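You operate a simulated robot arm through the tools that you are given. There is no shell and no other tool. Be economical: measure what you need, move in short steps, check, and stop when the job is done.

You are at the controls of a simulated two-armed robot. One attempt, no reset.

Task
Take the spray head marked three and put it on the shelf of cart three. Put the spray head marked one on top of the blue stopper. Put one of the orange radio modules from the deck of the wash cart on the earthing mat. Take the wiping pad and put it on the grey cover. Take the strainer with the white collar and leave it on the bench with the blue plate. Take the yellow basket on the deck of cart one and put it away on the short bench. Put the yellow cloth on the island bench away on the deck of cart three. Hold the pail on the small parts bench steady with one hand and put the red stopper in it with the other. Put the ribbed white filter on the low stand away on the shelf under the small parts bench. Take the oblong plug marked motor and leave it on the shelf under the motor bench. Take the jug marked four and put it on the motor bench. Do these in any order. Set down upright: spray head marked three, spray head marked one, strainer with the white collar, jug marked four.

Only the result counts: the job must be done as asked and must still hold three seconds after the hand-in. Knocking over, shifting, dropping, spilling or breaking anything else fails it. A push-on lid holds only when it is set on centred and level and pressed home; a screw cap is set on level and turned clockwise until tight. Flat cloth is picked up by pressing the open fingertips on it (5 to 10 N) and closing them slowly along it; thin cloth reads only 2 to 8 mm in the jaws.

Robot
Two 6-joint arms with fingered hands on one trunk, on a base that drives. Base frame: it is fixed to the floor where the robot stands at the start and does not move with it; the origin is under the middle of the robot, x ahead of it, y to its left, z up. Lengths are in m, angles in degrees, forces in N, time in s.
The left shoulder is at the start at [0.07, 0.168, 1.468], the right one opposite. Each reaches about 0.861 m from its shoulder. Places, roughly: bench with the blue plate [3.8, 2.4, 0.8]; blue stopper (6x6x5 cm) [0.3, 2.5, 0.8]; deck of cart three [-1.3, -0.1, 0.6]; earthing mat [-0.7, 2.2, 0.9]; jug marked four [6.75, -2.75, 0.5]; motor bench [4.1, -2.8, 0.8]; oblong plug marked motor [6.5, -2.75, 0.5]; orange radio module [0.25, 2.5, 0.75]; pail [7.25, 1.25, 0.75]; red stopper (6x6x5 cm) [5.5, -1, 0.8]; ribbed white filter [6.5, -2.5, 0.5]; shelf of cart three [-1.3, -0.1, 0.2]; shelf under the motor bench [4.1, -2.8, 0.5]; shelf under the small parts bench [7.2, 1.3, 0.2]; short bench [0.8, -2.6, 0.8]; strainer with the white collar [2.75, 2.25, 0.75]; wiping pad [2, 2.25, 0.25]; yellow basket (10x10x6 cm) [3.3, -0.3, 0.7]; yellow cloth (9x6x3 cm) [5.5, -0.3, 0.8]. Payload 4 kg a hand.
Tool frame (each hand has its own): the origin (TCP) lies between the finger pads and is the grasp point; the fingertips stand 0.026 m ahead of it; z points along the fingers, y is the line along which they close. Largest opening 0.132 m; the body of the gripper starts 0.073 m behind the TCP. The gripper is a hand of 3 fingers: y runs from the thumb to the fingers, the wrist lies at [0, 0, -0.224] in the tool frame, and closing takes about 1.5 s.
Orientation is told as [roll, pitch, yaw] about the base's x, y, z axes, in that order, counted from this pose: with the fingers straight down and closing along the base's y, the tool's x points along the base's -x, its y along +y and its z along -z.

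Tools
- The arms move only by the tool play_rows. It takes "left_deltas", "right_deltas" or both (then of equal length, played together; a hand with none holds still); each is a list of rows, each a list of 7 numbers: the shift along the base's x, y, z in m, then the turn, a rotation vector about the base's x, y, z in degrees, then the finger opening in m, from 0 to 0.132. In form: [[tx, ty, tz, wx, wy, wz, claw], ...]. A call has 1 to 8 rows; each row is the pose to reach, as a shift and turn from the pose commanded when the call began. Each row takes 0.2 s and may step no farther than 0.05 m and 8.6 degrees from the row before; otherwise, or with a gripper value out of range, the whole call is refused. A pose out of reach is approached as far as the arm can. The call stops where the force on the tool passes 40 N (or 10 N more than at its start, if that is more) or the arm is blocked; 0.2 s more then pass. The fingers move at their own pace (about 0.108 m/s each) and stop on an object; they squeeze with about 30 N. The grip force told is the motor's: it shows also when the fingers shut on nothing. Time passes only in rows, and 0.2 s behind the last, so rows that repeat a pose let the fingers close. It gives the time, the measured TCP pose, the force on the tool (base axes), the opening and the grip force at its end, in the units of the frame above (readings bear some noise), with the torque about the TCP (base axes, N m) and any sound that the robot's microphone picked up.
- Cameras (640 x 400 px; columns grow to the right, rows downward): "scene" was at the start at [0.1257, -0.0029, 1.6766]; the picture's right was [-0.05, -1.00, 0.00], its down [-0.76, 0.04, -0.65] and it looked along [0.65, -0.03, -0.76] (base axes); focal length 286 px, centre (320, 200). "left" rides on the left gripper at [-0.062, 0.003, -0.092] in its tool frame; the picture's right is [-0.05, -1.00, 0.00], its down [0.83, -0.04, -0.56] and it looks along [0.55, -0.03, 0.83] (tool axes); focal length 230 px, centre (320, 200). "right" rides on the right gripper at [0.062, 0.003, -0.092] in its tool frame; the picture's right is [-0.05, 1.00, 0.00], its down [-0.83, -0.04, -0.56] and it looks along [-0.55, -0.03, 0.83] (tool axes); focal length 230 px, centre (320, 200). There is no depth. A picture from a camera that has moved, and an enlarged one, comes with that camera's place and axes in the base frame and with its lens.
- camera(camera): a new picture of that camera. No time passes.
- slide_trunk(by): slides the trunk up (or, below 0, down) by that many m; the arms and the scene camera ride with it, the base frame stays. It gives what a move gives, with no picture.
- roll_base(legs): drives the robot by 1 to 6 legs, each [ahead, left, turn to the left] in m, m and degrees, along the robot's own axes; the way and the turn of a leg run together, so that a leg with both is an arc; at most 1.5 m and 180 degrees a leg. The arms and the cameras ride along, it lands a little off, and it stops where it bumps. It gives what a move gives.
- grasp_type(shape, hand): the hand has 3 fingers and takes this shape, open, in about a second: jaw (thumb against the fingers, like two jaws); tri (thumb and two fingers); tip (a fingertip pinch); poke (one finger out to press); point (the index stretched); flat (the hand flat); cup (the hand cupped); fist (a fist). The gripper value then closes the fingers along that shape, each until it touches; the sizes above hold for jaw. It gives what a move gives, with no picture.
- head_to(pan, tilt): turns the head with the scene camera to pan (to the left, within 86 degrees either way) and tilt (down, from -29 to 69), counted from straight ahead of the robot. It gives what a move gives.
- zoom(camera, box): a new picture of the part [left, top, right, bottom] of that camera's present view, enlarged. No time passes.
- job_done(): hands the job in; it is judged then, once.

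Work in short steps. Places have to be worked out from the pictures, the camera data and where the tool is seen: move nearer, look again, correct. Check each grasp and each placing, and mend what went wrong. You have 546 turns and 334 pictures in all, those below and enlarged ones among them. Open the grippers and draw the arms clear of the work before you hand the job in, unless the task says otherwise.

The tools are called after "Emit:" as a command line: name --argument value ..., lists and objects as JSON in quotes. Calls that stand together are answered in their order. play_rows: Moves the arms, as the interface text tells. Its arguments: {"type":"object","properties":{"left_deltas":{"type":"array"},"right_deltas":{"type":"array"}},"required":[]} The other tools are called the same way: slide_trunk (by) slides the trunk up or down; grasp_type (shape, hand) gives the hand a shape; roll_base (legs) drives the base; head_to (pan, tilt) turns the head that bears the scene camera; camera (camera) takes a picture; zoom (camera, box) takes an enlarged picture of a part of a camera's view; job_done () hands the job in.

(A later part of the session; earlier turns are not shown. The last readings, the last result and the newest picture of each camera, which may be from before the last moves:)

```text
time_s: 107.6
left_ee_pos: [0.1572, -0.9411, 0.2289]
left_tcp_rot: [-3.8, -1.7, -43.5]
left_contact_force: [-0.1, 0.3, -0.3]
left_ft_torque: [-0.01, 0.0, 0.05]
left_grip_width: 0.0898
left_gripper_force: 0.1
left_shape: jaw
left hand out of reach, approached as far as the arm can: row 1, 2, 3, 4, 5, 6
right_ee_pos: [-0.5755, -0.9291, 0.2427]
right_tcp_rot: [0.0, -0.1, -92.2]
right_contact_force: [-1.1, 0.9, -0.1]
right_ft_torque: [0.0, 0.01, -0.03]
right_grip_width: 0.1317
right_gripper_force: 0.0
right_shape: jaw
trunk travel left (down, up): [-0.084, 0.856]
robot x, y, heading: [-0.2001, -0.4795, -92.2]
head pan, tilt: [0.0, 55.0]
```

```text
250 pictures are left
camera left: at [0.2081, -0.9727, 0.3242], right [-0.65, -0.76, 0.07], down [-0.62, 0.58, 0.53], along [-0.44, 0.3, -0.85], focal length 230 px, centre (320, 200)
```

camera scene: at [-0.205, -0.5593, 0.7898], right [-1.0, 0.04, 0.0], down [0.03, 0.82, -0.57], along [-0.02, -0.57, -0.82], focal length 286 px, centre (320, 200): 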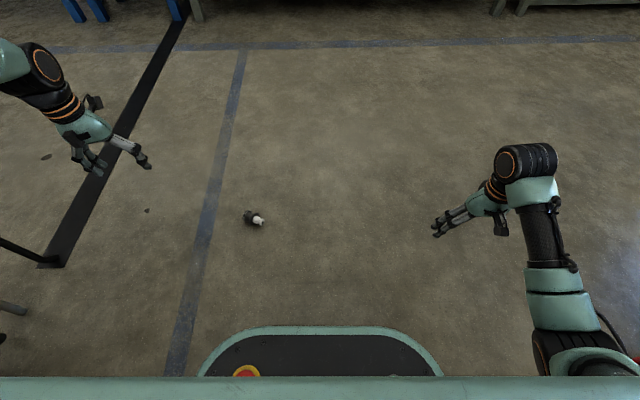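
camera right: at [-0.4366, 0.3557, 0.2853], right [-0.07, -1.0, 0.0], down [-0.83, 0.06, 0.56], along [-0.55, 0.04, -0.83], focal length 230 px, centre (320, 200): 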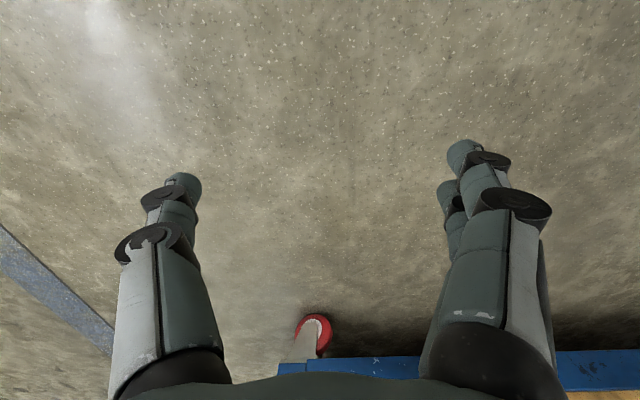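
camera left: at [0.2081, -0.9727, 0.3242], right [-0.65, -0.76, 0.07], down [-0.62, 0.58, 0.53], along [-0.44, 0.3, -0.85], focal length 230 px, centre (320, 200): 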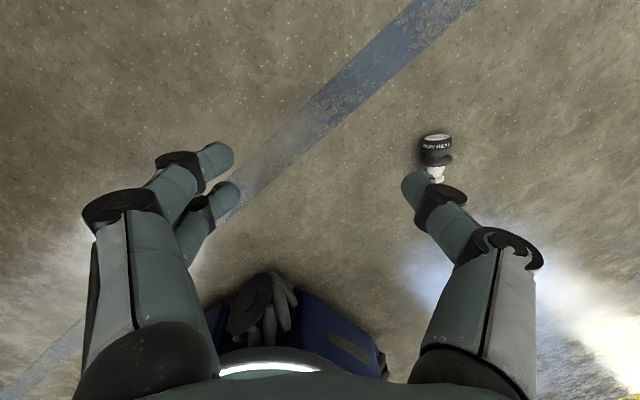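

The wrist joint limits the yawed hand from coming inward. Better to turn the robot 47° and straighten the hand instead.

Emit:
roll_base --legs '[[0.36, -0.34, 0], [0, 0, 47]]'

Emit:
play_rows --left_deltas '[[0, 0, 0, 0, 0, -8, 0.09], [0, 0, 0, 0, 0, -16, 0.09], [0, 0, 0, 0, 0, -24, 0.09], [0, 0, 0, 0, 0, -32, 0.09], [0, 0, 0, 0, 0, -40, 0.09], [0, 0, 0, 0, 0, -48, 0.09]]'

Emit:
camera --camera "left"

Emit:
camera --camera "scene"

```text
time_s: 112.6
left_ee_pos: [0.0228, -0.8815, 0.229]
left_tcp_rot: [-3.9, -1.8, 3.2]
left_contact_force: [-0.8, -0.1, -0.2]
left_ft_torque: [0.03, 0.0, 0.03]
left_grip_width: 0.0901
left_gripper_force: 0.0
left_shape: jaw
right_ee_pos: [-0.4878, -1.4078, 0.2425]
right_tcp_rot: [0.0, -0.1, -45.6]
right_contact_force: [-0.3, -0.2, -0.7]
right_ft_torque: [-0.01, 0.01, 0.0]
right_grip_width: 0.1321
right_gripper_force: 0.1
right_shape: jaw
trunk travel left (down, up): [-0.084, 0.856]
robot x, y, heading: [-0.5605, -0.8259, -45.7]
head pan, tilt: [0.0, 55.0]
```

```text
time_s: 114.0
left_ee_pos: [0.0209, -0.8807, 0.2284]
left_tcp_rot: [-4.0, -1.9, -44.9]
left_contact_force: [-1.4, -0.4, -0.6]
left_ft_torque: [0.01, -0.01, -0.04]
left_grip_width: 0.0897
left_gripper_force: 0.1
left_shape: jaw
right_ee_pos: [-0.4887, -1.4068, 0.2432]
right_tcp_rot: [0.0, 0.0, -45.6]
right_contact_force: [0.0, 0.2, -1.0]
right_ft_torque: [-0.02, 0.01, -0.03]
right_grip_width: 0.132
right_gripper_force: 0.1
right_shape: jaw
trunk travel left (down, up): [-0.084, 0.856]
robot x, y, heading: [-0.5588, -0.8281, -45.9]
head pan, tilt: [0.0, 55.0]
```

```text
249 pictures are left
camera left: at [0.0719, -0.9151, 0.3236], right [-0.67, -0.74, 0.07], down [-0.6, 0.59, 0.53], along [-0.44, 0.31, -0.84], focal length 230 px, centre (320, 200)
```

left: 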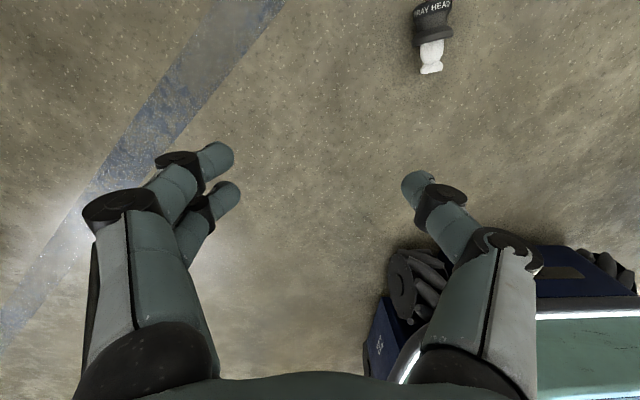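

```text
248 pictures are left
camera scene: at [-0.4721, -0.9132, 0.8397], right [-0.71, -0.7, 0.0], down [-0.57, 0.59, -0.57], along [0.4, -0.41, -0.82], focal length 286 px, centre (320, 200)
```

scene: 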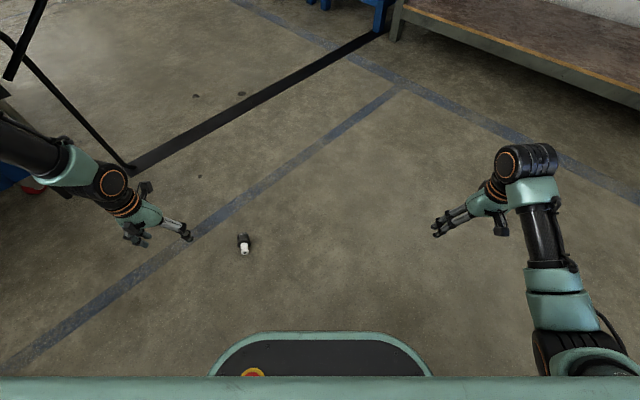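

Emit:
play_rows --left_deltas '[[-0.003, -0.04, 0, 1, 1, 0, 0.09], [-0.008, -0.08, -0.02, 2, 2, 0, 0.09], [-0.013, -0.12, -0.04, 3, 2, 0, 0.09], [-0.018, -0.15, -0.07, 4, 2, 0, 0.09], [-0.022, -0.163, -0.11, 4, 2, 0, 0.09]]'

Emit:
camera --camera "left"

```text
time_s: 115.2
left_ee_pos: [0.0214, -0.8586, 0.1979]
left_tcp_rot: [-2.6, 2.4, -44.8]
left_contact_force: [-0.5, 0.4, 0.0]
left_ft_torque: [0.04, 0.01, 0.01]
left_grip_width: 0.0898
left_gripper_force: 0.0
left_shape: jaw
left hand out of reach, approached as far as the arm can: row 1, 2, 3, 4, 5
right_ee_pos: [-0.4885, -1.4065, 0.2431]
right_tcp_rot: [0.0, 0.0, -45.6]
right_contact_force: [0.0, -0.5, -0.7]
right_ft_torque: [0.02, 0.01, -0.03]
right_grip_width: 0.1321
right_gripper_force: 0.0
right_shape: jaw
trunk travel left (down, up): [-0.084, 0.856]
robot x, y, heading: [-0.5552, -0.8239, -45.6]
head pan, tilt: [0.0, 55.0]
```

```text
247 pictures are left
camera left: at [0.0743, -0.8979, 0.2871], right [-0.66, -0.75, 0.04], down [-0.59, 0.56, 0.59], along [-0.46, 0.37, -0.81], focal length 230 px, centre (320, 200)
```

left: 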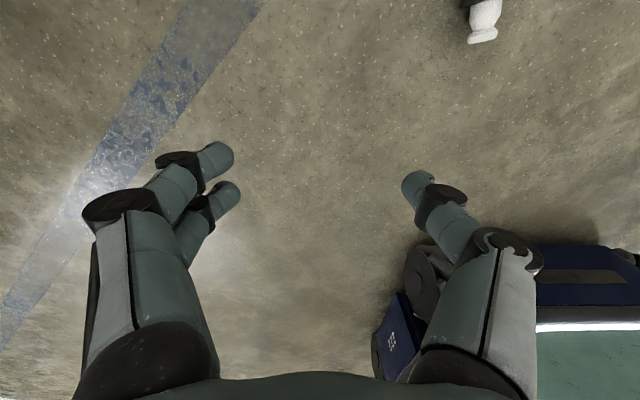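

The arm seems stuck in an awkward fold; I extend it forward first, then swing inward.

Emit:
play_rows --left_deltas '[[0.03, -0.03, 0.0, 0, 0, 0, 0.09], [0.06, -0.06, 0.0, 0, 0, 0, 0.09], [0.09, -0.09, 0.0, 0, 0, 0, 0.09], [0.08, -0.12, 0.0, 0, 0, 0, 0.09], [0.06, -0.15, 0.0, 0, 0, 0, 0.09]]'

Emit:
camera --camera "scene"

```text
time_s: 116.4
left_ee_pos: [0.0745, -0.8678, 0.2164]
left_tcp_rot: [-2.6, 2.4, -44.7]
left_contact_force: [-0.4, -0.4, 0.0]
left_ft_torque: [0.01, 0.0, 0.02]
left_grip_width: 0.09
left_gripper_force: 0.1
left_shape: jaw
left hand out of reach, approached as far as the arm can: row 1, 2, 3, 4, 5
right_ee_pos: [-0.4886, -1.4069, 0.2418]
right_tcp_rot: [0.0, 0.1, -45.6]
right_contact_force: [-0.5, 1.3, -0.3]
right_ft_torque: [0.02, 0.02, -0.01]
right_grip_width: 0.1317
right_gripper_force: 0.1
right_shape: jaw
trunk travel left (down, up): [-0.084, 0.856]
robot x, y, heading: [-0.5578, -0.8271, -45.3]
head pan, tilt: [0.0, 55.0]
```

```text
246 pictures are left
camera scene: at [-0.4721, -0.9132, 0.8397], right [-0.71, -0.7, 0.0], down [-0.57, 0.59, -0.57], along [0.4, -0.41, -0.82], focal length 286 px, centre (320, 200)
```

scene: 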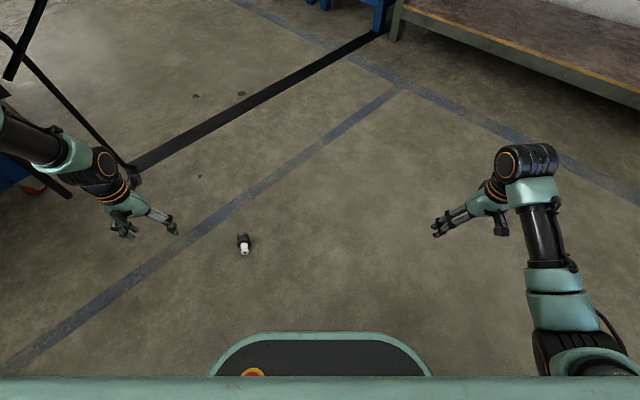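

Emit:
play_rows --left_deltas '[[0.03, -0.02, 0.03, 0, 0, 0, 0.09], [0.05, -0.04, 0.06, 0, 0, 0, 0.09], [0.07, -0.06, 0.09, 0, 0, 0, 0.09], [0.09, -0.08, 0.12, 0, 0, 0, 0.09], [0.1, -0.1, 0.15, 0, 0, 0, 0.09], [0.1, -0.12, 0.19, 0, 0, 0, 0.09], [0.09, -0.15, 0.22, 0, 0, 0, 0.09], [0.07, -0.18, 0.25, 0, 0, 0, 0.09]]'

Emit:
camera --camera "scene"

```text
time_s: 118.2
left_ee_pos: [0.1396, -0.8944, 0.4528]
left_tcp_rot: [-2.6, 2.3, -44.8]
left_contact_force: [0.0, -0.2, -0.5]
left_ft_torque: [0.0, -0.04, -0.01]
left_grip_width: 0.0899
left_gripper_force: 0.2
left_shape: jaw
left hand out of reach, approached as far as the arm can: row 1, 2, 3, 4, 5, 6, 7, 8
right_ee_pos: [-0.488, -1.4078, 0.2428]
right_tcp_rot: [0.0, 0.0, -45.6]
right_contact_force: [-0.4, -0.1, -0.1]
right_ft_torque: [0.01, -0.03, 0.02]
right_grip_width: 0.132
right_gripper_force: 0.0
right_shape: jaw
trunk travel left (down, up): [-0.084, 0.856]
robot x, y, heading: [-0.5577, -0.8244, -45.7]
head pan, tilt: [0.0, 55.0]
```

```text
245 pictures are left
camera scene: at [-0.4724, -0.9131, 0.8398], right [-0.71, -0.7, 0.0], down [-0.57, 0.59, -0.57], along [0.4, -0.41, -0.82], focal length 286 px, centre (320, 200)
```

scene: 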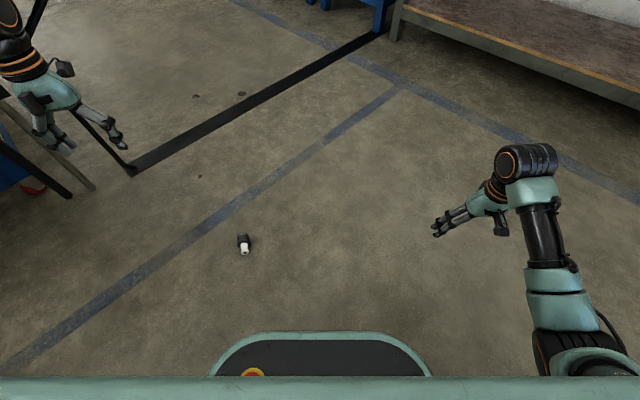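

The left arm appears flipped into a bad wrist configuration. I pitch the hand forward again (where it was fine), then bring it inward and back down.

Emit:
play_rows --left_deltas '[[0.02, -0.02, -0.01, -6.1, -5.93, 0, 0.09], [0.03, -0.03, -0.02, -12.2, -11.9, 0, 0.09], [0.045, -0.045, -0.03, -18.3, -17.8, 0, 0.09], [0.06, -0.06, -0.04, -24.4, -23.7, 0, 0.09], [0.07, -0.07, -0.06, -30.5, -29.6, 0, 0.09], [0.08, -0.08, -0.08, -36.6, -35.6, 0, 0.09], [0.09, -0.09, -0.1, -42.7, -41.5, 0, 0.09], [0.1, -0.1, -0.12, -48.8, -47.4, 0, 0.09]]'

Emit:
camera --camera "scene"

```text
time_s: 120.0
left_ee_pos: [0.2333, -0.9922, 0.3427]
left_tcp_rot: [-4.9, -65.6, -43.3]
left_contact_force: [0.9, -0.2, -0.5]
left_ft_torque: [-0.01, 0.01, 0.01]
left_grip_width: 0.0897
left_gripper_force: 0.0
left_shape: jaw
left hand out of reach, approached as far as the arm can: row 8
right_ee_pos: [-0.4885, -1.4074, 0.2424]
right_tcp_rot: [0.0, 0.0, -45.6]
right_contact_force: [-0.2, 0.7, -0.7]
right_ft_torque: [0.02, -0.02, -0.03]
right_grip_width: 0.1316
right_gripper_force: 0.1
right_shape: jaw
trunk travel left (down, up): [-0.084, 0.856]
robot x, y, heading: [-0.5542, -0.8259, -45.5]
head pan, tilt: [0.0, 55.0]
```

```text
244 pictures are left
camera scene: at [-0.4722, -0.9131, 0.8398], right [-0.71, -0.7, 0.0], down [-0.57, 0.59, -0.57], along [0.4, -0.41, -0.82], focal length 286 px, centre (320, 200)
```

scene: 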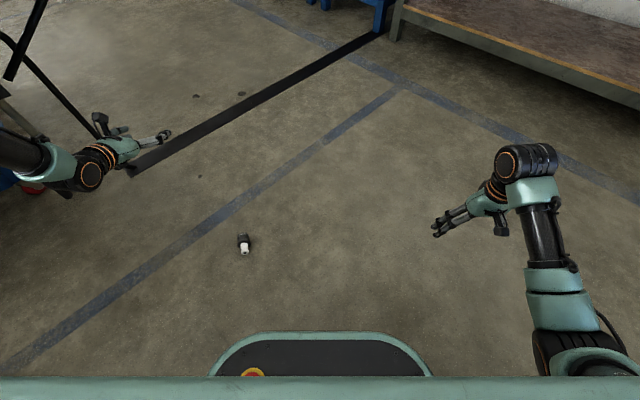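

Emit:
play_rows --left_deltas '[[-0.028, -0.028, 0, 0, 0, 0, 0.09], [-0.056, -0.056, 0, 0, 0, 0, 0.09], [-0.084, -0.084, 0, 0, 0, 0, 0.09], [-0.112, -0.112, 0, 0, 0, 0, 0.09], [-0.14, -0.14, 0, 0, 0, 0, 0.09], [-0.168, -0.168, 0, 0, 0, 0, 0.09]]'

Emit:
camera --camera "scene"

```text
time_s: 121.4
left_ee_pos: [0.1141, -1.0187, 0.3724]
left_tcp_rot: [-5.1, -65.5, -43.2]
left_contact_force: [-0.5, 0.5, -0.3]
left_ft_torque: [-0.01, 0.0, -0.04]
left_grip_width: 0.0897
left_gripper_force: 0.0
left_shape: jaw
left hand out of reach, approached as far as the arm can: row 2, 3, 4, 5, 6
right_ee_pos: [-0.4891, -1.4069, 0.2417]
right_tcp_rot: [0.0, 0.0, -45.6]
right_contact_force: [-0.4, 0.4, 0.2]
right_ft_torque: [-0.03, -0.05, 0.02]
right_grip_width: 0.132
right_gripper_force: 0.0
right_shape: jaw
trunk travel left (down, up): [-0.084, 0.856]
robot x, y, heading: [-0.555, -0.8255, -45.6]
head pan, tilt: [0.0, 55.0]
```

```text
243 pictures are left
camera scene: at [-0.472, -0.9132, 0.8397], right [-0.71, -0.7, 0.0], down [-0.57, 0.59, -0.57], along [0.4, -0.41, -0.82], focal length 286 px, centre (320, 200)
```

scene: 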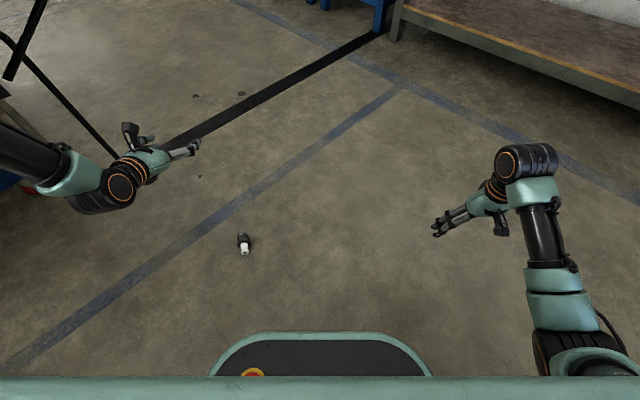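

Emit:
play_rows --left_deltas '[[0.01, -0.01, -0.01, 6, 5.8, 0, 0.09], [0.01, -0.01, -0.03, 12, 11.7, 0, 0.09], [0.01, -0.01, -0.05, 18, 17.5, 0, 0.09], [0.01, -0.01, -0.08, 24, 23.3, 0, 0.09], [0.01, -0.01, -0.11, 30, 29.2, 0, 0.09], [0.01, -0.01, -0.15, 36, 35, 0, 0.09], [0.01, -0.01, -0.19, 42, 40.8, 0, 0.09], [0.01, -0.01, -0.22, 47, 46, 0, 0.09]]'

Emit:
camera --camera "left"

```text
time_s: 123.2
left_ee_pos: [0.102, -0.8769, 0.2294]
left_tcp_rot: [-3.0, 0.3, -44.6]
left_contact_force: [-0.3, 0.1, -0.3]
left_ft_torque: [-0.01, -0.02, 0.05]
left_grip_width: 0.0897
left_gripper_force: 0.1
left_shape: jaw
left hand out of reach, approached as far as the arm can: row 1, 2, 3, 4, 5, 6, 7, 8
right_ee_pos: [-0.4888, -1.4073, 0.2433]
right_tcp_rot: [0.1, 0.1, -45.7]
right_contact_force: [-0.7, 0.0, 0.3]
right_ft_torque: [0.01, 0.03, 0.03]
right_grip_width: 0.1318
right_gripper_force: 0.0
right_shape: jaw
trunk travel left (down, up): [-0.084, 0.856]
robot x, y, heading: [-0.5546, -0.8263, -45.5]
head pan, tilt: [0.0, 55.0]
```

```text
242 pictures are left
camera left: at [0.1534, -0.914, 0.3215], right [-0.66, -0.75, 0.05], down [-0.6, 0.57, 0.56], along [-0.45, 0.34, -0.83], focal length 230 px, centre (320, 200)
```

left: 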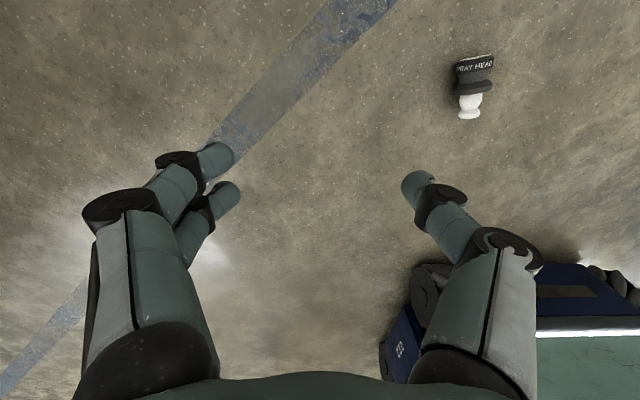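

I test whether the arm can simply go straight down from here; if so I'll use the base for the lateral positioning.

Emit:
play_rows --left_deltas '[[0, 0, -0.04, 0, 0, 0, 0.09], [0, 0, -0.08, 0, 0, 0, 0.09], [0, 0, -0.11, 0, 0, 0, 0.09]]'

Emit:
camera --camera "scene"

```text
time_s: 124.0
left_ee_pos: [0.072, -0.8722, 0.2132]
left_tcp_rot: [-2.8, 0.1, -44.6]
left_contact_force: [0.5, 0.4, -0.1]
left_ft_torque: [0.01, 0.0, 0.02]
left_grip_width: 0.0902
left_gripper_force: 0.1
left_shape: jaw
left hand out of reach, approached as far as the arm can: row 1, 2, 3
right_ee_pos: [-0.4887, -1.4072, 0.2434]
right_tcp_rot: [0.0, 0.0, -45.6]
right_contact_force: [0.2, -0.4, 0.3]
right_ft_torque: [-0.01, 0.01, 0.02]
right_grip_width: 0.1317
right_gripper_force: 0.0
right_shape: jaw
trunk travel left (down, up): [-0.084, 0.856]
robot x, y, heading: [-0.557, -0.8299, -45.6]
head pan, tilt: [0.0, 55.0]
```

```text
241 pictures are left
camera scene: at [-0.4721, -0.9132, 0.8397], right [-0.71, -0.7, 0.0], down [-0.57, 0.59, -0.57], along [0.4, -0.41, -0.82], focal length 286 px, centre (320, 200)
```

scene: 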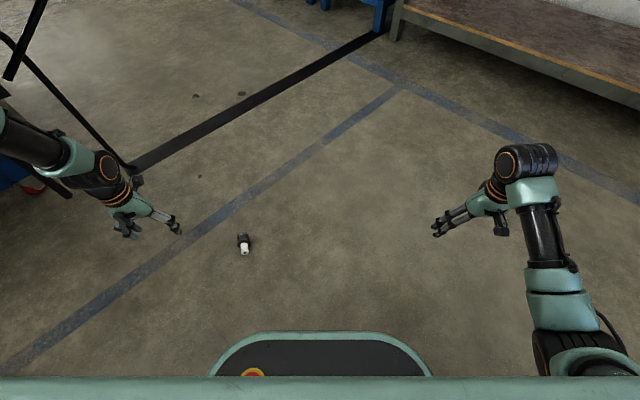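

The left wrist is in a flipped configuration. I move the base right, away from the rig, then raise the left arm high with the hand forward to unflip it.

Emit:
roll_base --legs '[[0, -0.3, 0]]'

Emit:
play_rows --left_deltas '[[0.015, -0.015, 0.03, -6.1, -5.93, 0, 0.09], [0.03, -0.03, 0.06, -12.2, -11.9, 0, 0.09], [0.045, -0.045, 0.09, -18.3, -17.8, 0, 0.09], [0.06, -0.06, 0.12, -24.4, -23.7, 0, 0.09], [0.075, -0.075, 0.15, -30.5, -29.6, 0, 0.09], [0.09, -0.09, 0.18, -36.6, -35.6, 0, 0.09], [0.105, -0.105, 0.22, -42.7, -41.5, 0, 0.09], [0.12, -0.12, 0.26, -48.8, -47.4, 0, 0.09]]'

Emit:
play_rows --left_deltas '[[0.0, 0.0, 0.045, -6.1, -5.93, 0, 0.09], [0.0, 0.0, 0.09, -12.2, -11.9, 0, 0.09], [0.0, 0.0, 0.135, -18.3, -17.8, 0, 0.09], [0.0, 0, 0.18, -24.4, -23.7, 0, 0.09], [0.0, 0, 0.22, -30.5, -29.6, 0, 0.09], [0.0, 0, 0.26, -36, -35, 0, 0.09], [0.0, 0, 0.3, -36, -35, 0, 0.09]]'

Emit:
head_to --pan 30 --tilt 30

Emit:
camera --camera "scene"

```text
time_s: 126.0
left_ee_pos: [-0.1353, -1.0721, 0.2133]
left_tcp_rot: [-2.8, 0.2, -44.2]
left_contact_force: [0.3, 0.1, 0.6]
left_ft_torque: [-0.04, -0.02, -0.06]
left_grip_width: 0.0899
left_gripper_force: 0.2
left_shape: jaw
right_ee_pos: [-0.6918, -1.611, 0.2422]
right_tcp_rot: [0.0, 0.1, -45.1]
right_contact_force: [-0.8, 0.6, -0.7]
right_ft_torque: [0.01, -0.02, 0.02]
right_grip_width: 0.1323
right_gripper_force: 0.0
right_shape: jaw
trunk travel left (down, up): [-0.084, 0.856]
robot x, y, heading: [-0.7674, -1.0301, -45.3]
head pan, tilt: [0.0, 55.0]
```

```text
time_s: 127.8
left_ee_pos: [-0.0368, -1.1494, 0.4845]
left_tcp_rot: [-7.2, -68.0, -41.2]
left_contact_force: [0.2, -0.1, -0.2]
left_ft_torque: [0.01, -0.04, 0.0]
left_grip_width: 0.09
left_gripper_force: 0.1
left_shape: jaw
left hand out of reach, approached as far as the arm can: row 4, 5, 6, 7, 8
right_ee_pos: [-0.6915, -1.6108, 0.2425]
right_tcp_rot: [0.0, 0.0, -45.1]
right_contact_force: [-0.5, 0.1, 0.3]
right_ft_torque: [0.0, -0.01, 0.03]
right_grip_width: 0.1318
right_gripper_force: 0.1
right_shape: jaw
trunk travel left (down, up): [-0.084, 0.856]
robot x, y, heading: [-0.7632, -1.0323, -44.9]
head pan, tilt: [0.0, 55.0]
```

```text
time_s: 129.4
left_ee_pos: [-0.0323, -1.1588, 0.7869]
left_tcp_rot: [-179.7, -61.8, 130.7]
left_contact_force: [0.0, 0.0, -0.2]
left_ft_torque: [-0.06, -0.03, -0.02]
left_grip_width: 0.0901
left_gripper_force: 0.0
left_shape: jaw
left hand out of reach, approached as far as the arm can: row 1, 2, 3, 4, 5, 6, 7
right_ee_pos: [-0.6909, -1.6119, 0.2434]
right_tcp_rot: [0.0, 0.0, -45.1]
right_contact_force: [0.1, 0.1, 0.0]
right_ft_torque: [0.02, -0.04, 0.0]
right_grip_width: 0.1317
right_gripper_force: 0.0
right_shape: jaw
trunk travel left (down, up): [-0.084, 0.856]
robot x, y, heading: [-0.7657, -1.03, -45.6]
head pan, tilt: [0.0, 55.0]
```

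```text
time_s: 130.4
left_ee_pos: [-0.0319, -1.1579, 0.7873]
left_tcp_rot: [-179.7, -62.0, 130.5]
left_contact_force: [0.7, -0.2, -0.3]
left_ft_torque: [0.02, 0.01, -0.01]
left_grip_width: 0.0897
left_gripper_force: 0.1
left_shape: jaw
right_ee_pos: [-0.6909, -1.6102, 0.2436]
right_tcp_rot: [0.0, 0.0, -45.1]
right_contact_force: [-0.2, -1.2, 0.7]
right_ft_torque: [0.03, 0.02, -0.01]
right_grip_width: 0.1319
right_gripper_force: 0.1
right_shape: jaw
trunk travel left (down, up): [-0.084, 0.856]
robot x, y, heading: [-0.7662, -1.0343, -45.1]
head pan, tilt: [30.0, 30.0]
```

```text
240 pictures are left
camera scene: at [-0.6424, -1.0899, 0.8757], right [-0.26, -0.97, 0.0], down [-0.48, 0.13, -0.87], along [0.84, -0.23, -0.5], focal length 286 px, centre (320, 200)
```

scene: 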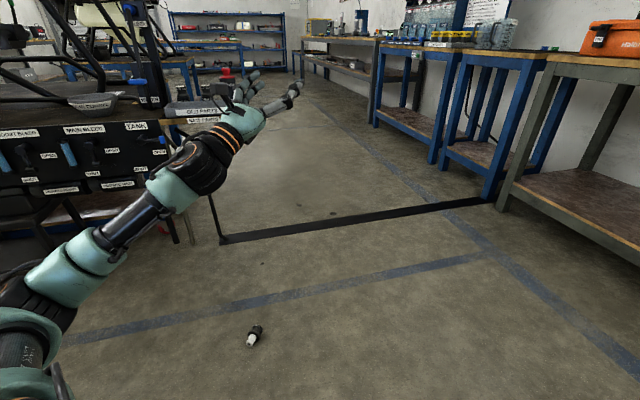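

Emit:
play_rows --left_deltas '[[-0.015, -0.015, 0.0, 6, 5.8, 0, 0.09], [-0.03, -0.03, 0, 12, 11.7, 0, 0.09], [-0.045, -0.045, 0, 18, 17.5, 0, 0.09], [-0.06, -0.06, 0, 24, 23.3, 0, 0.09], [-0.075, -0.075, 0, 30, 29.2, 0, 0.09], [-0.09, -0.09, 0, 36, 35, 0, 0.09], [-0.1, -0.1, 0, 40, 39, 0, 0.09]]'

Emit:
camera --camera "scene"

```text
time_s: 132.0
left_ee_pos: [-0.1274, -1.2629, 0.7883]
left_tcp_rot: [-6.3, -62.2, -42.2]
left_contact_force: [0.5, 0.3, -0.5]
left_ft_torque: [-0.01, 0.0, -0.03]
left_grip_width: 0.0899
left_gripper_force: 0.0
left_shape: jaw
left hand out of reach, approached as far as the arm can: row 7
right_ee_pos: [-0.6905, -1.6115, 0.2433]
right_tcp_rot: [0.0, -0.2, -45.1]
right_contact_force: [0.4, -0.5, -0.5]
right_ft_torque: [-0.02, -0.01, -0.01]
right_grip_width: 0.1319
right_gripper_force: 0.1
right_shape: jaw
trunk travel left (down, up): [-0.084, 0.856]
robot x, y, heading: [-0.7621, -1.0327, -44.9]
head pan, tilt: [30.0, 30.0]
```

```text
239 pictures are left
camera scene: at [-0.6423, -1.0899, 0.8758], right [-0.26, -0.97, 0.0], down [-0.48, 0.13, -0.87], along [0.84, -0.23, -0.5], focal length 286 px, centre (320, 200)
```

scene: 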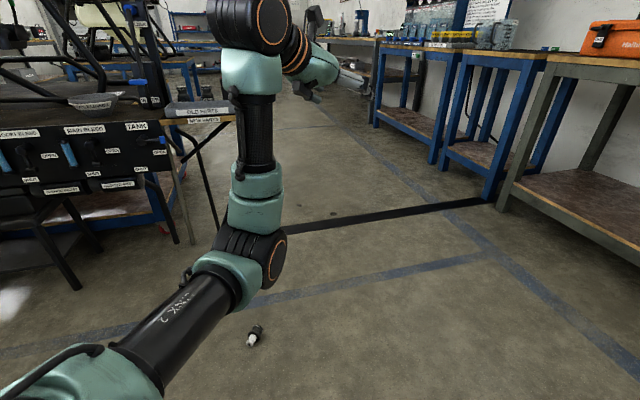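

The arm is back in its normal configuration. I pitch the hand down to vertical while lowering.

Emit:
play_rows --left_deltas '[[0.0, 0.0, -0.04, 6, 5.8, 0, 0.09], [0, 0, -0.09, 12, 11.7, 0, 0.09], [0, 0, -0.14, 18, 17.5, 0, 0.09], [0, 0, -0.19, 24, 23.3, 0, 0.09], [0, 0, -0.24, 30, 29.2, 0, 0.09], [0, 0, -0.29, 36, 35, 0, 0.09], [0, 0, -0.34, 41, 40, 0, 0.09], [0, 0, -0.38, 45, 43.7, 0, 0.09]]'

Emit:
camera --camera "left"

```text
time_s: 133.8
left_ee_pos: [-0.0912, -1.293, 0.3894]
left_tcp_rot: [-2.9, 0.5, -44.1]
left_contact_force: [0.8, 0.0, -0.1]
left_ft_torque: [0.0, -0.02, 0.03]
left_grip_width: 0.09
left_gripper_force: 0.1
left_shape: jaw
left hand out of reach, approached as far as the arm can: row 1, 2, 3, 4, 5, 6, 7, 8
right_ee_pos: [-0.6905, -1.6116, 0.2419]
right_tcp_rot: [0.0, 0.0, -45.1]
right_contact_force: [0.6, 0.4, 0.7]
right_ft_torque: [-0.02, -0.03, 0.01]
right_grip_width: 0.132
right_gripper_force: 0.2
right_shape: jaw
trunk travel left (down, up): [-0.084, 0.856]
robot x, y, heading: [-0.7631, -1.032, -45.1]
head pan, tilt: [30.0, 30.0]
```

```text
238 pictures are left
camera left: at [-0.0401, -1.3292, 0.4814], right [-0.66, -0.75, 0.05], down [-0.6, 0.56, 0.56], along [-0.45, 0.34, -0.82], focal length 230 px, centre (320, 200)
```

left: 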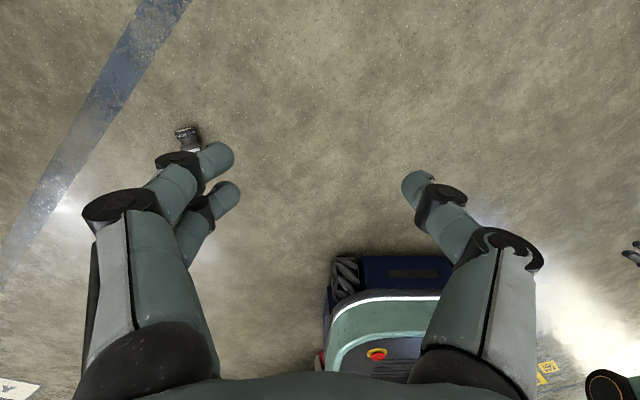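

Emit:
play_rows --left_deltas '[[0.0, 0.0, -0.04, 0, 0, 0, 0.09], [-0.01, 0.01, -0.08, 0, 0, 0, 0.09], [-0.02, 0.02, -0.12, 1, 0, 0, 0.09], [-0.03, 0.03, -0.16, 2, 0, 0, 0.09], [-0.045, 0.045, -0.2, 3, 0, 0, 0.09], [-0.06, 0.06, -0.24, 3, 0, 0, 0.09]]'

```text
time_s: 135.2
left_ee_pos: [-0.1507, -1.2359, 0.1471]
left_tcp_rot: [-0.6, 2.4, -43.9]
left_contact_force: [-0.6, 0.0, 0.2]
left_ft_torque: [-0.02, -0.01, -0.02]
left_grip_width: 0.09
left_gripper_force: 0.0
left_shape: jaw
right_ee_pos: [-0.6906, -1.6115, 0.2424]
right_tcp_rot: [0.1, 0.0, -45.1]
right_contact_force: [0.3, 0.3, -1.0]
right_ft_torque: [-0.03, 0.0, -0.01]
right_grip_width: 0.132
right_gripper_force: 0.2
right_shape: jaw
trunk travel left (down, up): [-0.084, 0.856]
robot x, y, heading: [-0.7662, -1.0314, -45.0]
head pan, tilt: [30.0, 30.0]
```

The arm now moves freely. I drive sideways so the hand comes over the head.

Emit:
roll_base --legs '[[-0.03, 0.243, 0]]'

Emit:
camera --camera "left"

```text
time_s: 137.0
left_ee_pos: [0.0005, -1.0414, 0.1479]
left_tcp_rot: [-0.8, 2.6, -43.9]
left_contact_force: [-0.8, -0.1, 0.2]
left_ft_torque: [-0.03, 0.04, 0.01]
left_grip_width: 0.0898
left_gripper_force: 0.1
left_shape: jaw
right_ee_pos: [-0.5396, -1.4191, 0.2423]
right_tcp_rot: [0.0, 0.0, -45.0]
right_contact_force: [-0.4, -0.3, 0.2]
right_ft_torque: [0.01, 0.02, 0.03]
right_grip_width: 0.1318
right_gripper_force: 0.2
right_shape: jaw
trunk travel left (down, up): [-0.084, 0.856]
robot x, y, heading: [-0.614, -0.8373, -45.1]
head pan, tilt: [30.0, 30.0]
```

```text
237 pictures are left
camera left: at [0.0514, -1.0827, 0.2383], right [-0.65, -0.76, 0.01], down [-0.61, 0.53, 0.59], along [-0.45, 0.38, -0.81], focal length 230 px, centre (320, 200)
```

left: 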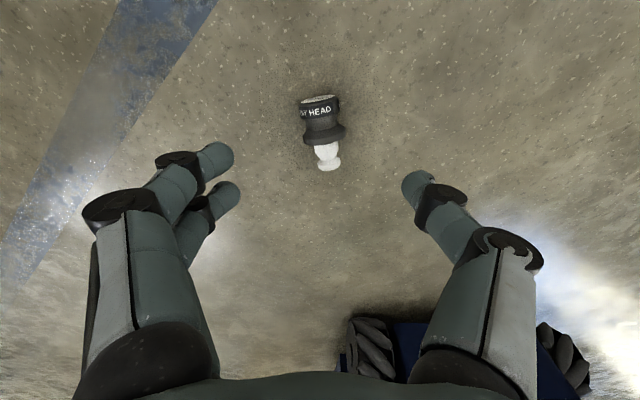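

Head well placed below. I yaw +8°, lower to z≈0.035 and close on the knob.

Emit:
play_rows --left_deltas '[[0.003, -0.002, -0.04, 0.7, -2, 4, 0.09], [0.003, -0.002, -0.08, 0.7, -2, 8, 0.09], [0.003, -0.002, -0.1, 0.7, -2, 8, 0.09], [0.003, -0.002, -0.113, 0.7, -2, 8, 0.09]]'

Emit:
camera --camera "left"

```text
time_s: 138.0
left_ee_pos: [0.0002, -1.0396, 0.0367]
left_tcp_rot: [1.2, 1.4, -35.8]
left_contact_force: [0.2, 0.2, -0.1]
left_ft_torque: [0.03, 0.01, 0.02]
left_grip_width: 0.0902
left_gripper_force: 0.1
left_shape: jaw
left hand out of reach, approached as far as the arm can: row 4
right_ee_pos: [-0.5407, -1.419, 0.2433]
right_tcp_rot: [0.0, 0.0, -45.0]
right_contact_force: [0.8, -0.5, -0.5]
right_ft_torque: [0.01, 0.04, 0.02]
right_grip_width: 0.1319
right_gripper_force: 0.0
right_shape: jaw
trunk travel left (down, up): [-0.084, 0.856]
robot x, y, heading: [-0.6145, -0.8376, -45.1]
head pan, tilt: [30.0, 30.0]
```

```text
236 pictures are left
camera left: at [0.0547, -1.0753, 0.1289], right [-0.54, -0.84, -0.02], down [-0.69, 0.43, 0.57], along [-0.47, 0.33, -0.82], focal length 230 px, centre (320, 200)
```

left: 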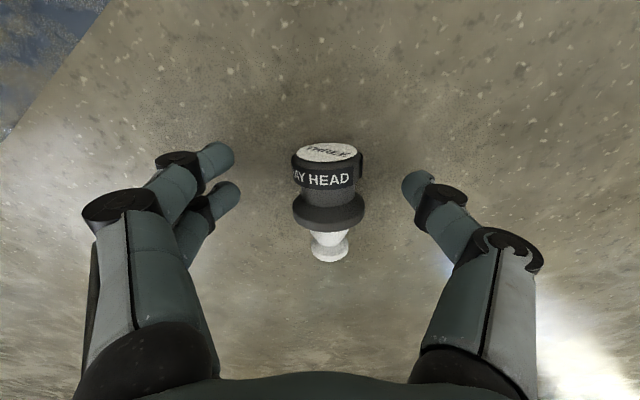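

Emit:
play_rows --left_deltas '[[0, 0, -0.003, 0, 0, 0, 0.06], [0, 0, -0.003, 0, 0, 0, 0.03], [0, 0, -0.003, 0, 0, 0, 0.02], [0, 0, -0.003, 0, 0, 0, 0.02], [0, 0, -0.003, 0, 0, 0, 0.02]]'

Emit:
play_rows --left_deltas '[[0, 0, 0.03, 0, 0, 0, 0.02], [-0.01, 0.01, 0.07, 0, 0, 0, 0.02], [-0.01, 0.01, 0.11, 0, 0, 0, 0.02]]'

Emit:
camera --camera "left"

```text
time_s: 139.2
left_ee_pos: [-0.0002, -1.0402, 0.0341]
left_tcp_rot: [1.3, 1.3, -35.9]
left_contact_force: [0.7, 0.3, 0.1]
left_ft_torque: [-0.02, -0.03, 0.0]
left_grip_width: 0.0302
left_gripper_force: 30.5
left_shape: jaw
right_ee_pos: [-0.5405, -1.4175, 0.2425]
right_tcp_rot: [-0.1, 0.0, -45.1]
right_contact_force: [-0.4, -0.4, -0.1]
right_ft_torque: [-0.01, 0.0, 0.01]
right_grip_width: 0.1317
right_gripper_force: 0.0
right_shape: jaw
trunk travel left (down, up): [-0.084, 0.856]
robot x, y, heading: [-0.6134, -0.8388, -45.1]
head pan, tilt: [30.0, 30.0]
```

```text
time_s: 140.0
left_ee_pos: [0.0307, -1.066, 0.1033]
left_tcp_rot: [1.2, 1.7, -35.8]
left_contact_force: [0.3, 0.3, -0.1]
left_ft_torque: [-0.03, -0.02, -0.01]
left_grip_width: 0.0303
left_gripper_force: 30.3
left_shape: jaw
left hand out of reach, approached as far as the arm can: row 1, 2, 3
right_ee_pos: [-0.54, -1.4185, 0.2429]
right_tcp_rot: [0.0, 0.1, -45.0]
right_contact_force: [0.7, -0.6, -0.1]
right_ft_torque: [0.0, 0.0, -0.03]
right_grip_width: 0.1319
right_gripper_force: 0.1
right_shape: jaw
trunk travel left (down, up): [-0.084, 0.856]
robot x, y, heading: [-0.6099, -0.8395, -44.9]
head pan, tilt: [30.0, 30.0]
```

```text
235 pictures are left
camera left: at [0.0858, -1.1012, 0.195], right [-0.54, -0.84, -0.02], down [-0.69, 0.43, 0.58], along [-0.48, 0.33, -0.82], focal length 230 px, centre (320, 200)
```

left: 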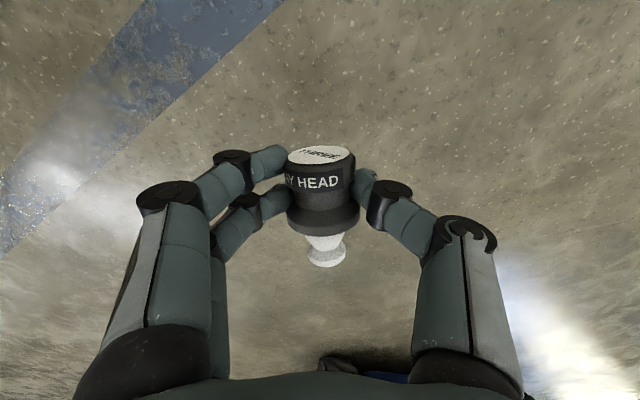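

The head is firmly held, stem along tool x. Now drive round to the front of cart three (robot near (-0.05,0), facing -x).

Emit:
roll_base --legs '[[0, 0, -90], [-0.39, 0.39, 0]]'

Emit:
roll_base --legs '[[-0.59, -0.59, 0], [0, 0, -45]]'

Emit:
camera --camera "left"

```text
time_s: 145.2
left_ee_pos: [-0.756, -1.4762, 0.1039]
left_tcp_rot: [1.0, 1.6, -122.9]
left_contact_force: [0.0, 0.0, -0.3]
left_ft_torque: [0.0, 0.03, -0.02]
left_grip_width: 0.0301
left_gripper_force: 30.2
left_shape: jaw
right_ee_pos: [-1.1425, -0.9284, 0.2502]
right_tcp_rot: [-0.3, -1.0, -132.1]
right_contact_force: [-0.2, 0.2, 0.4]
right_ft_torque: [0.03, -0.01, -0.03]
right_grip_width: 0.1321
right_gripper_force: 0.0
right_shape: jaw
trunk travel left (down, up): [-0.084, 0.856]
robot x, y, heading: [-0.5654, -0.8198, -132.2]
head pan, tilt: [30.0, 30.0]
stopped in leg 2: the robot was blocked; the commanded pose is now the measured one
```

```text
time_s: 146.2
left_ee_pos: [-0.7519, -1.4659, 0.1014]
left_tcp_rot: [1.1, 1.7, -122.3]
left_contact_force: [-0.3, 0.5, -0.3]
left_ft_torque: [0.02, 0.02, 0.01]
left_grip_width: 0.0297
left_gripper_force: 29.7
left_shape: jaw
right_ee_pos: [-1.1404, -0.9337, 0.2537]
right_tcp_rot: [0.8, -1.8, -131.4]
right_contact_force: [-0.3, -0.4, 0.1]
right_ft_torque: [-0.01, 0.02, -0.03]
right_grip_width: 0.1321
right_gripper_force: 0.0
right_shape: jaw
trunk travel left (down, up): [-0.084, 0.856]
robot x, y, heading: [-0.5671, -0.8081, -131.4]
head pan, tilt: [30.0, 30.0]
stopped in leg 1: the robot was blocked; the commanded pose is now the measured one
```

```text
234 pictures are left
camera left: at [-0.7819, -1.5202, 0.1948], right [-0.87, 0.49, -0.02], down [0.39, 0.72, 0.58], along [0.3, 0.49, -0.82], focal length 230 px, centre (320, 200)
```

left: 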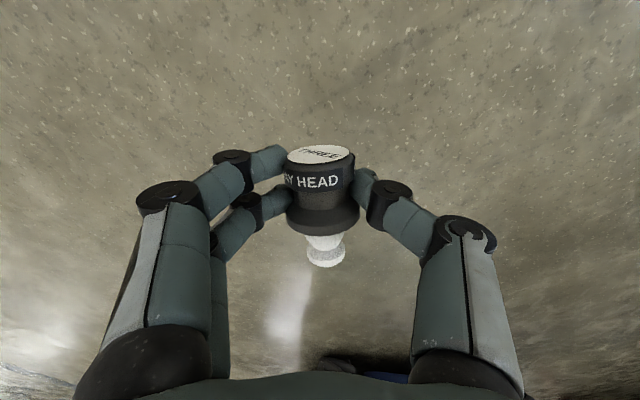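

Blocked—probably the right elbow near the cart's corner. I look to the right.

Emit:
head_to --pan -60 --tilt 35

Emit:
camera --camera "scene"

Emit:
camera --camera "right"

```text
time_s: 147.8
left_ee_pos: [-0.7495, -1.4661, 0.1041]
left_tcp_rot: [1.2, 1.5, -122.3]
left_contact_force: [-0.1, 0.4, 0.3]
left_ft_torque: [0.01, 0.0, -0.01]
left_grip_width: 0.03
left_gripper_force: 29.6
left_shape: jaw
right_ee_pos: [-1.1412, -0.9343, 0.253]
right_tcp_rot: [0.8, -1.8, -131.3]
right_contact_force: [0.8, -0.5, 0.8]
right_ft_torque: [0.0, 0.0, 0.01]
right_grip_width: 0.1318
right_gripper_force: 0.1
right_shape: jaw
trunk travel left (down, up): [-0.084, 0.856]
robot x, y, heading: [-0.5644, -0.814, -131.5]
head pan, tilt: [-60.0, 35.0]
```

```text
233 pictures are left
camera scene: at [-0.6844, -0.8292, 0.8679], right [0.2, 0.98, 0.0], down [0.56, -0.11, -0.82], along [-0.8, 0.16, -0.57], focal length 286 px, centre (320, 200)
```

scene: 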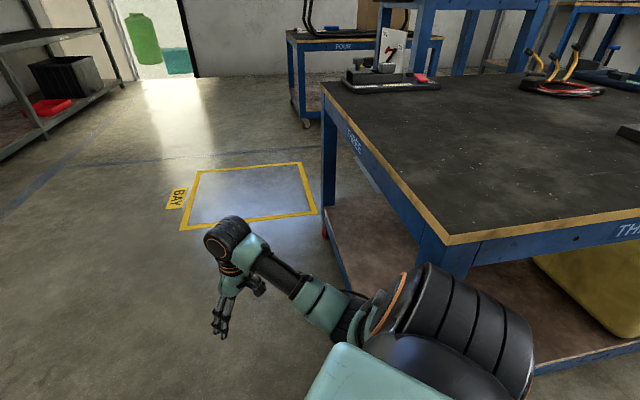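

```text
232 pictures are left
camera right: at [-1.0972, -0.8875, 0.3442], right [0.72, -0.7, 0.02], down [-0.58, -0.58, 0.58], along [-0.4, -0.42, -0.81], focal length 230 px, centre (320, 200)
```

right: 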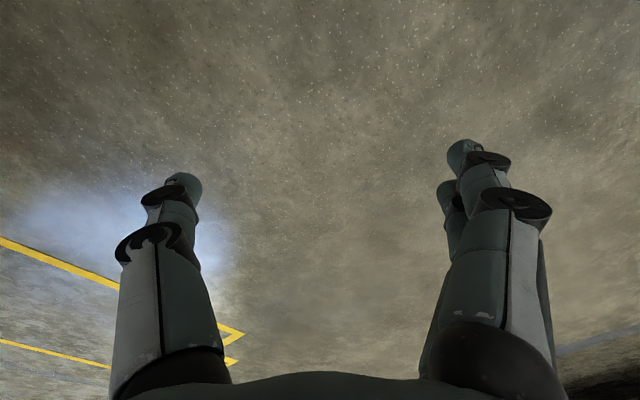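

The right shoulder/upper arm is against cart three's corner (corner at (-0.89,-0.63), unmoved). I sidestep left, straight away from it.

Emit:
roll_base --legs '[[0, 0.35, 0]]'

Emit:
camera --camera "scene"

```text
time_s: 150.1
left_ee_pos: [-0.4787, -1.6973, 0.1043]
left_tcp_rot: [1.0, 1.7, -121.4]
left_contact_force: [-0.7, 0.0, 0.1]
left_ft_torque: [0.01, -0.04, 0.01]
left_grip_width: 0.03
left_gripper_force: 29.9
left_shape: jaw
right_ee_pos: [-0.8767, -1.1696, 0.2552]
right_tcp_rot: [0.8, -1.8, -130.3]
right_contact_force: [0.2, -0.2, -0.5]
right_ft_torque: [-0.01, -0.02, 0.0]
right_grip_width: 0.1318
right_gripper_force: 0.1
right_shape: jaw
trunk travel left (down, up): [-0.084, 0.856]
robot x, y, heading: [-0.3017, -1.0394, -130.7]
head pan, tilt: [-60.0, 35.0]
```

```text
231 pictures are left
camera scene: at [-0.4216, -1.058, 0.868], right [0.18, 0.98, 0.0], down [0.56, -0.1, -0.82], along [-0.81, 0.15, -0.57], focal length 286 px, centre (320, 200)
```

scene: 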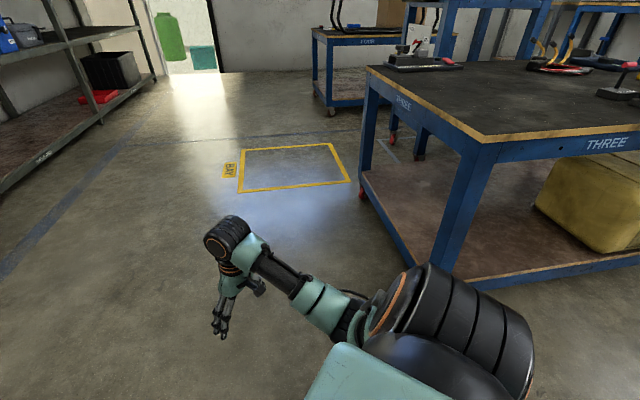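

Emit:
roll_base --legs '[[-0.9, -0.5, 0], [0, 0, -49]]'

Emit:
head_to --pan 0 --tilt 45

Emit:
camera --camera "scene"

```text
time_s: 157.7
left_ee_pos: [-0.7005, -0.3116, 0.1034]
left_tcp_rot: [1.2, 1.6, -170.7]
left_contact_force: [-0.7, 0.7, 0.2]
left_ft_torque: [-0.01, -0.02, 0.03]
left_grip_width: 0.0299
left_gripper_force: 30.2
left_shape: jaw
right_ee_pos: [-0.5614, 0.3354, 0.2544]
right_tcp_rot: [0.8, -1.7, -179.7]
right_contact_force: [0.3, 0.2, -1.4]
right_ft_torque: [-0.02, -0.02, -0.02]
right_grip_width: 0.1318
right_gripper_force: 0.0
right_shape: jaw
trunk travel left (down, up): [-0.084, 0.856]
robot x, y, heading: [-0.0845, -0.0166, -179.8]
head pan, tilt: [-60.0, 35.0]
```

```text
time_s: 159.0
left_ee_pos: [-0.7008, -0.3098, 0.1034]
left_tcp_rot: [1.0, 1.6, -170.6]
left_contact_force: [-0.6, -0.7, -0.4]
left_ft_torque: [0.02, 0.02, -0.01]
left_grip_width: 0.03
left_gripper_force: 30.3
left_shape: jaw
right_ee_pos: [-0.5608, 0.3347, 0.2548]
right_tcp_rot: [0.8, -1.8, -179.7]
right_contact_force: [-0.2, 0.1, -1.8]
right_ft_torque: [0.01, -0.01, -0.01]
right_grip_width: 0.1318
right_gripper_force: 0.0
right_shape: jaw
trunk travel left (down, up): [-0.084, 0.856]
robot x, y, heading: [-0.0857, -0.0129, -179.7]
head pan, tilt: [0.0, 45.0]
```

```text
230 pictures are left
camera scene: at [-0.2178, -0.0137, 0.8532], right [0.0, 1.0, 0.0], down [0.71, 0.0, -0.71], along [-0.71, 0.0, -0.71], focal length 286 px, centre (320, 200)
```

scene: 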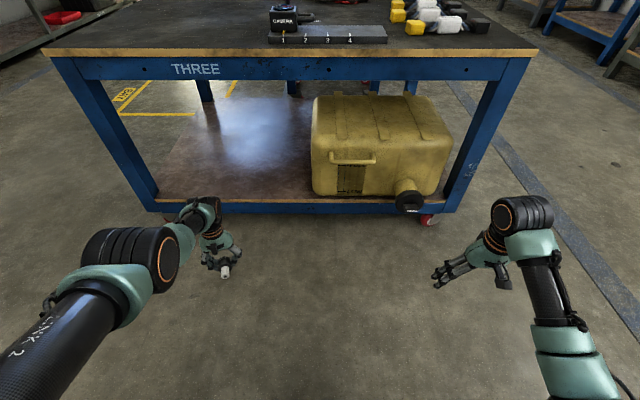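

Good position. I straighten the yaw, lift a bit, then pitch the hand forward.

Emit:
play_rows --left_deltas '[[0, 0, 0.03, 0, 0, -4, 0.02], [0.02, 0, 0.06, -1, 0, -8, 0.02], [0.04, 0, 0.1, -1, 0, -9.3, 0.02], [0.06, 0, 0.14, -1, 0, -9.3, 0.02]]'

Emit:
play_rows --left_deltas '[[0, 0, 0.01, 0, 8.5, 0, 0.02], [0, 0, 0.02, 0, 17, 0, 0.02], [0, 0, 0.03, 0, 25.5, 0, 0.02], [0, 0, 0.04, 0, 34, 0, 0.02], [0, 0, 0.05, 0, 42.5, 0, 0.02], [0, 0, 0.05, 0, 51, 0, 0.02], [0, 0, 0.05, 0, 59.5, 0, 0.02], [0, 0, 0.05, 0, 68, 0, 0.02]]'

Emit:
camera --camera "left"

Emit:
camera --camera "scene"

```text
time_s: 160.0
left_ee_pos: [-0.746, -0.3192, 0.2037]
left_tcp_rot: [2.1, 1.6, -180.0]
left_contact_force: [1.1, -0.4, -1.2]
left_ft_torque: [0.0, -0.01, 0.0]
left_grip_width: 0.03
left_gripper_force: 29.9
left_shape: jaw
left hand out of reach, approached as far as the arm can: row 1, 2, 3, 4
right_ee_pos: [-0.5603, 0.3346, 0.2545]
right_tcp_rot: [0.8, -1.8, -179.7]
right_contact_force: [0.0, 0.4, 0.1]
right_ft_torque: [-0.02, 0.02, 0.01]
right_grip_width: 0.1319
right_gripper_force: 0.0
right_shape: jaw
trunk travel left (down, up): [-0.084, 0.856]
robot x, y, heading: [-0.0842, -0.0165, -179.8]
head pan, tilt: [0.0, 45.0]
```

```text
time_s: 162.0
left_ee_pos: [-0.8259, -0.3027, 0.1132]
left_tcp_rot: [6.7, -53.6, 162.4]
left_contact_force: [-0.2, 0.2, -1.2]
left_ft_torque: [-0.01, 0.0, 0.02]
left_grip_width: 0.03
left_gripper_force: 29.6
left_shape: jaw
left hand out of reach, approached as far as the arm can: row 1, 2, 3, 4, 5, 6, 7, 8
right_ee_pos: [-0.5593, 0.3361, 0.2531]
right_tcp_rot: [0.8, -1.9, -179.7]
right_contact_force: [0.6, -0.4, 0.8]
right_ft_torque: [-0.02, 0.0, 0.02]
right_grip_width: 0.132
right_gripper_force: 0.0
right_shape: jaw
trunk travel left (down, up): [-0.084, 0.856]
robot x, y, heading: [-0.0839, -0.012, -179.6]
head pan, tilt: [0.0, 45.0]
stopped in row 8 (left hand): the arm was blocked; the commanded pose is now the measured one
```

```text
229 pictures are left
camera left: at [-0.7869, -0.3055, 0.2172], right [0.18, 0.98, -0.03], down [0.92, -0.18, -0.34], along [-0.34, 0.04, -0.94], focal length 230 px, centre (320, 200)
```

left: 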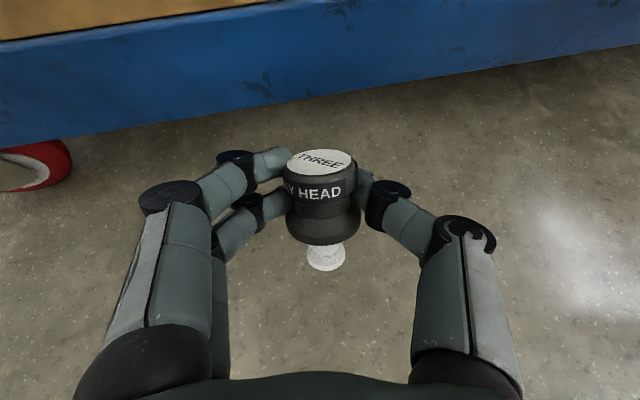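

```text
228 pictures are left
camera scene: at [-0.2181, -0.0138, 0.8531], right [0.0, 1.0, 0.0], down [0.71, 0.0, -0.71], along [-0.71, 0.0, -0.71], focal length 286 px, centre (320, 200)
```

scene: 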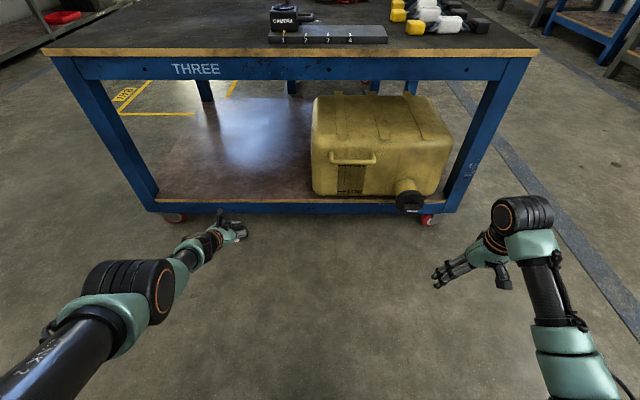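

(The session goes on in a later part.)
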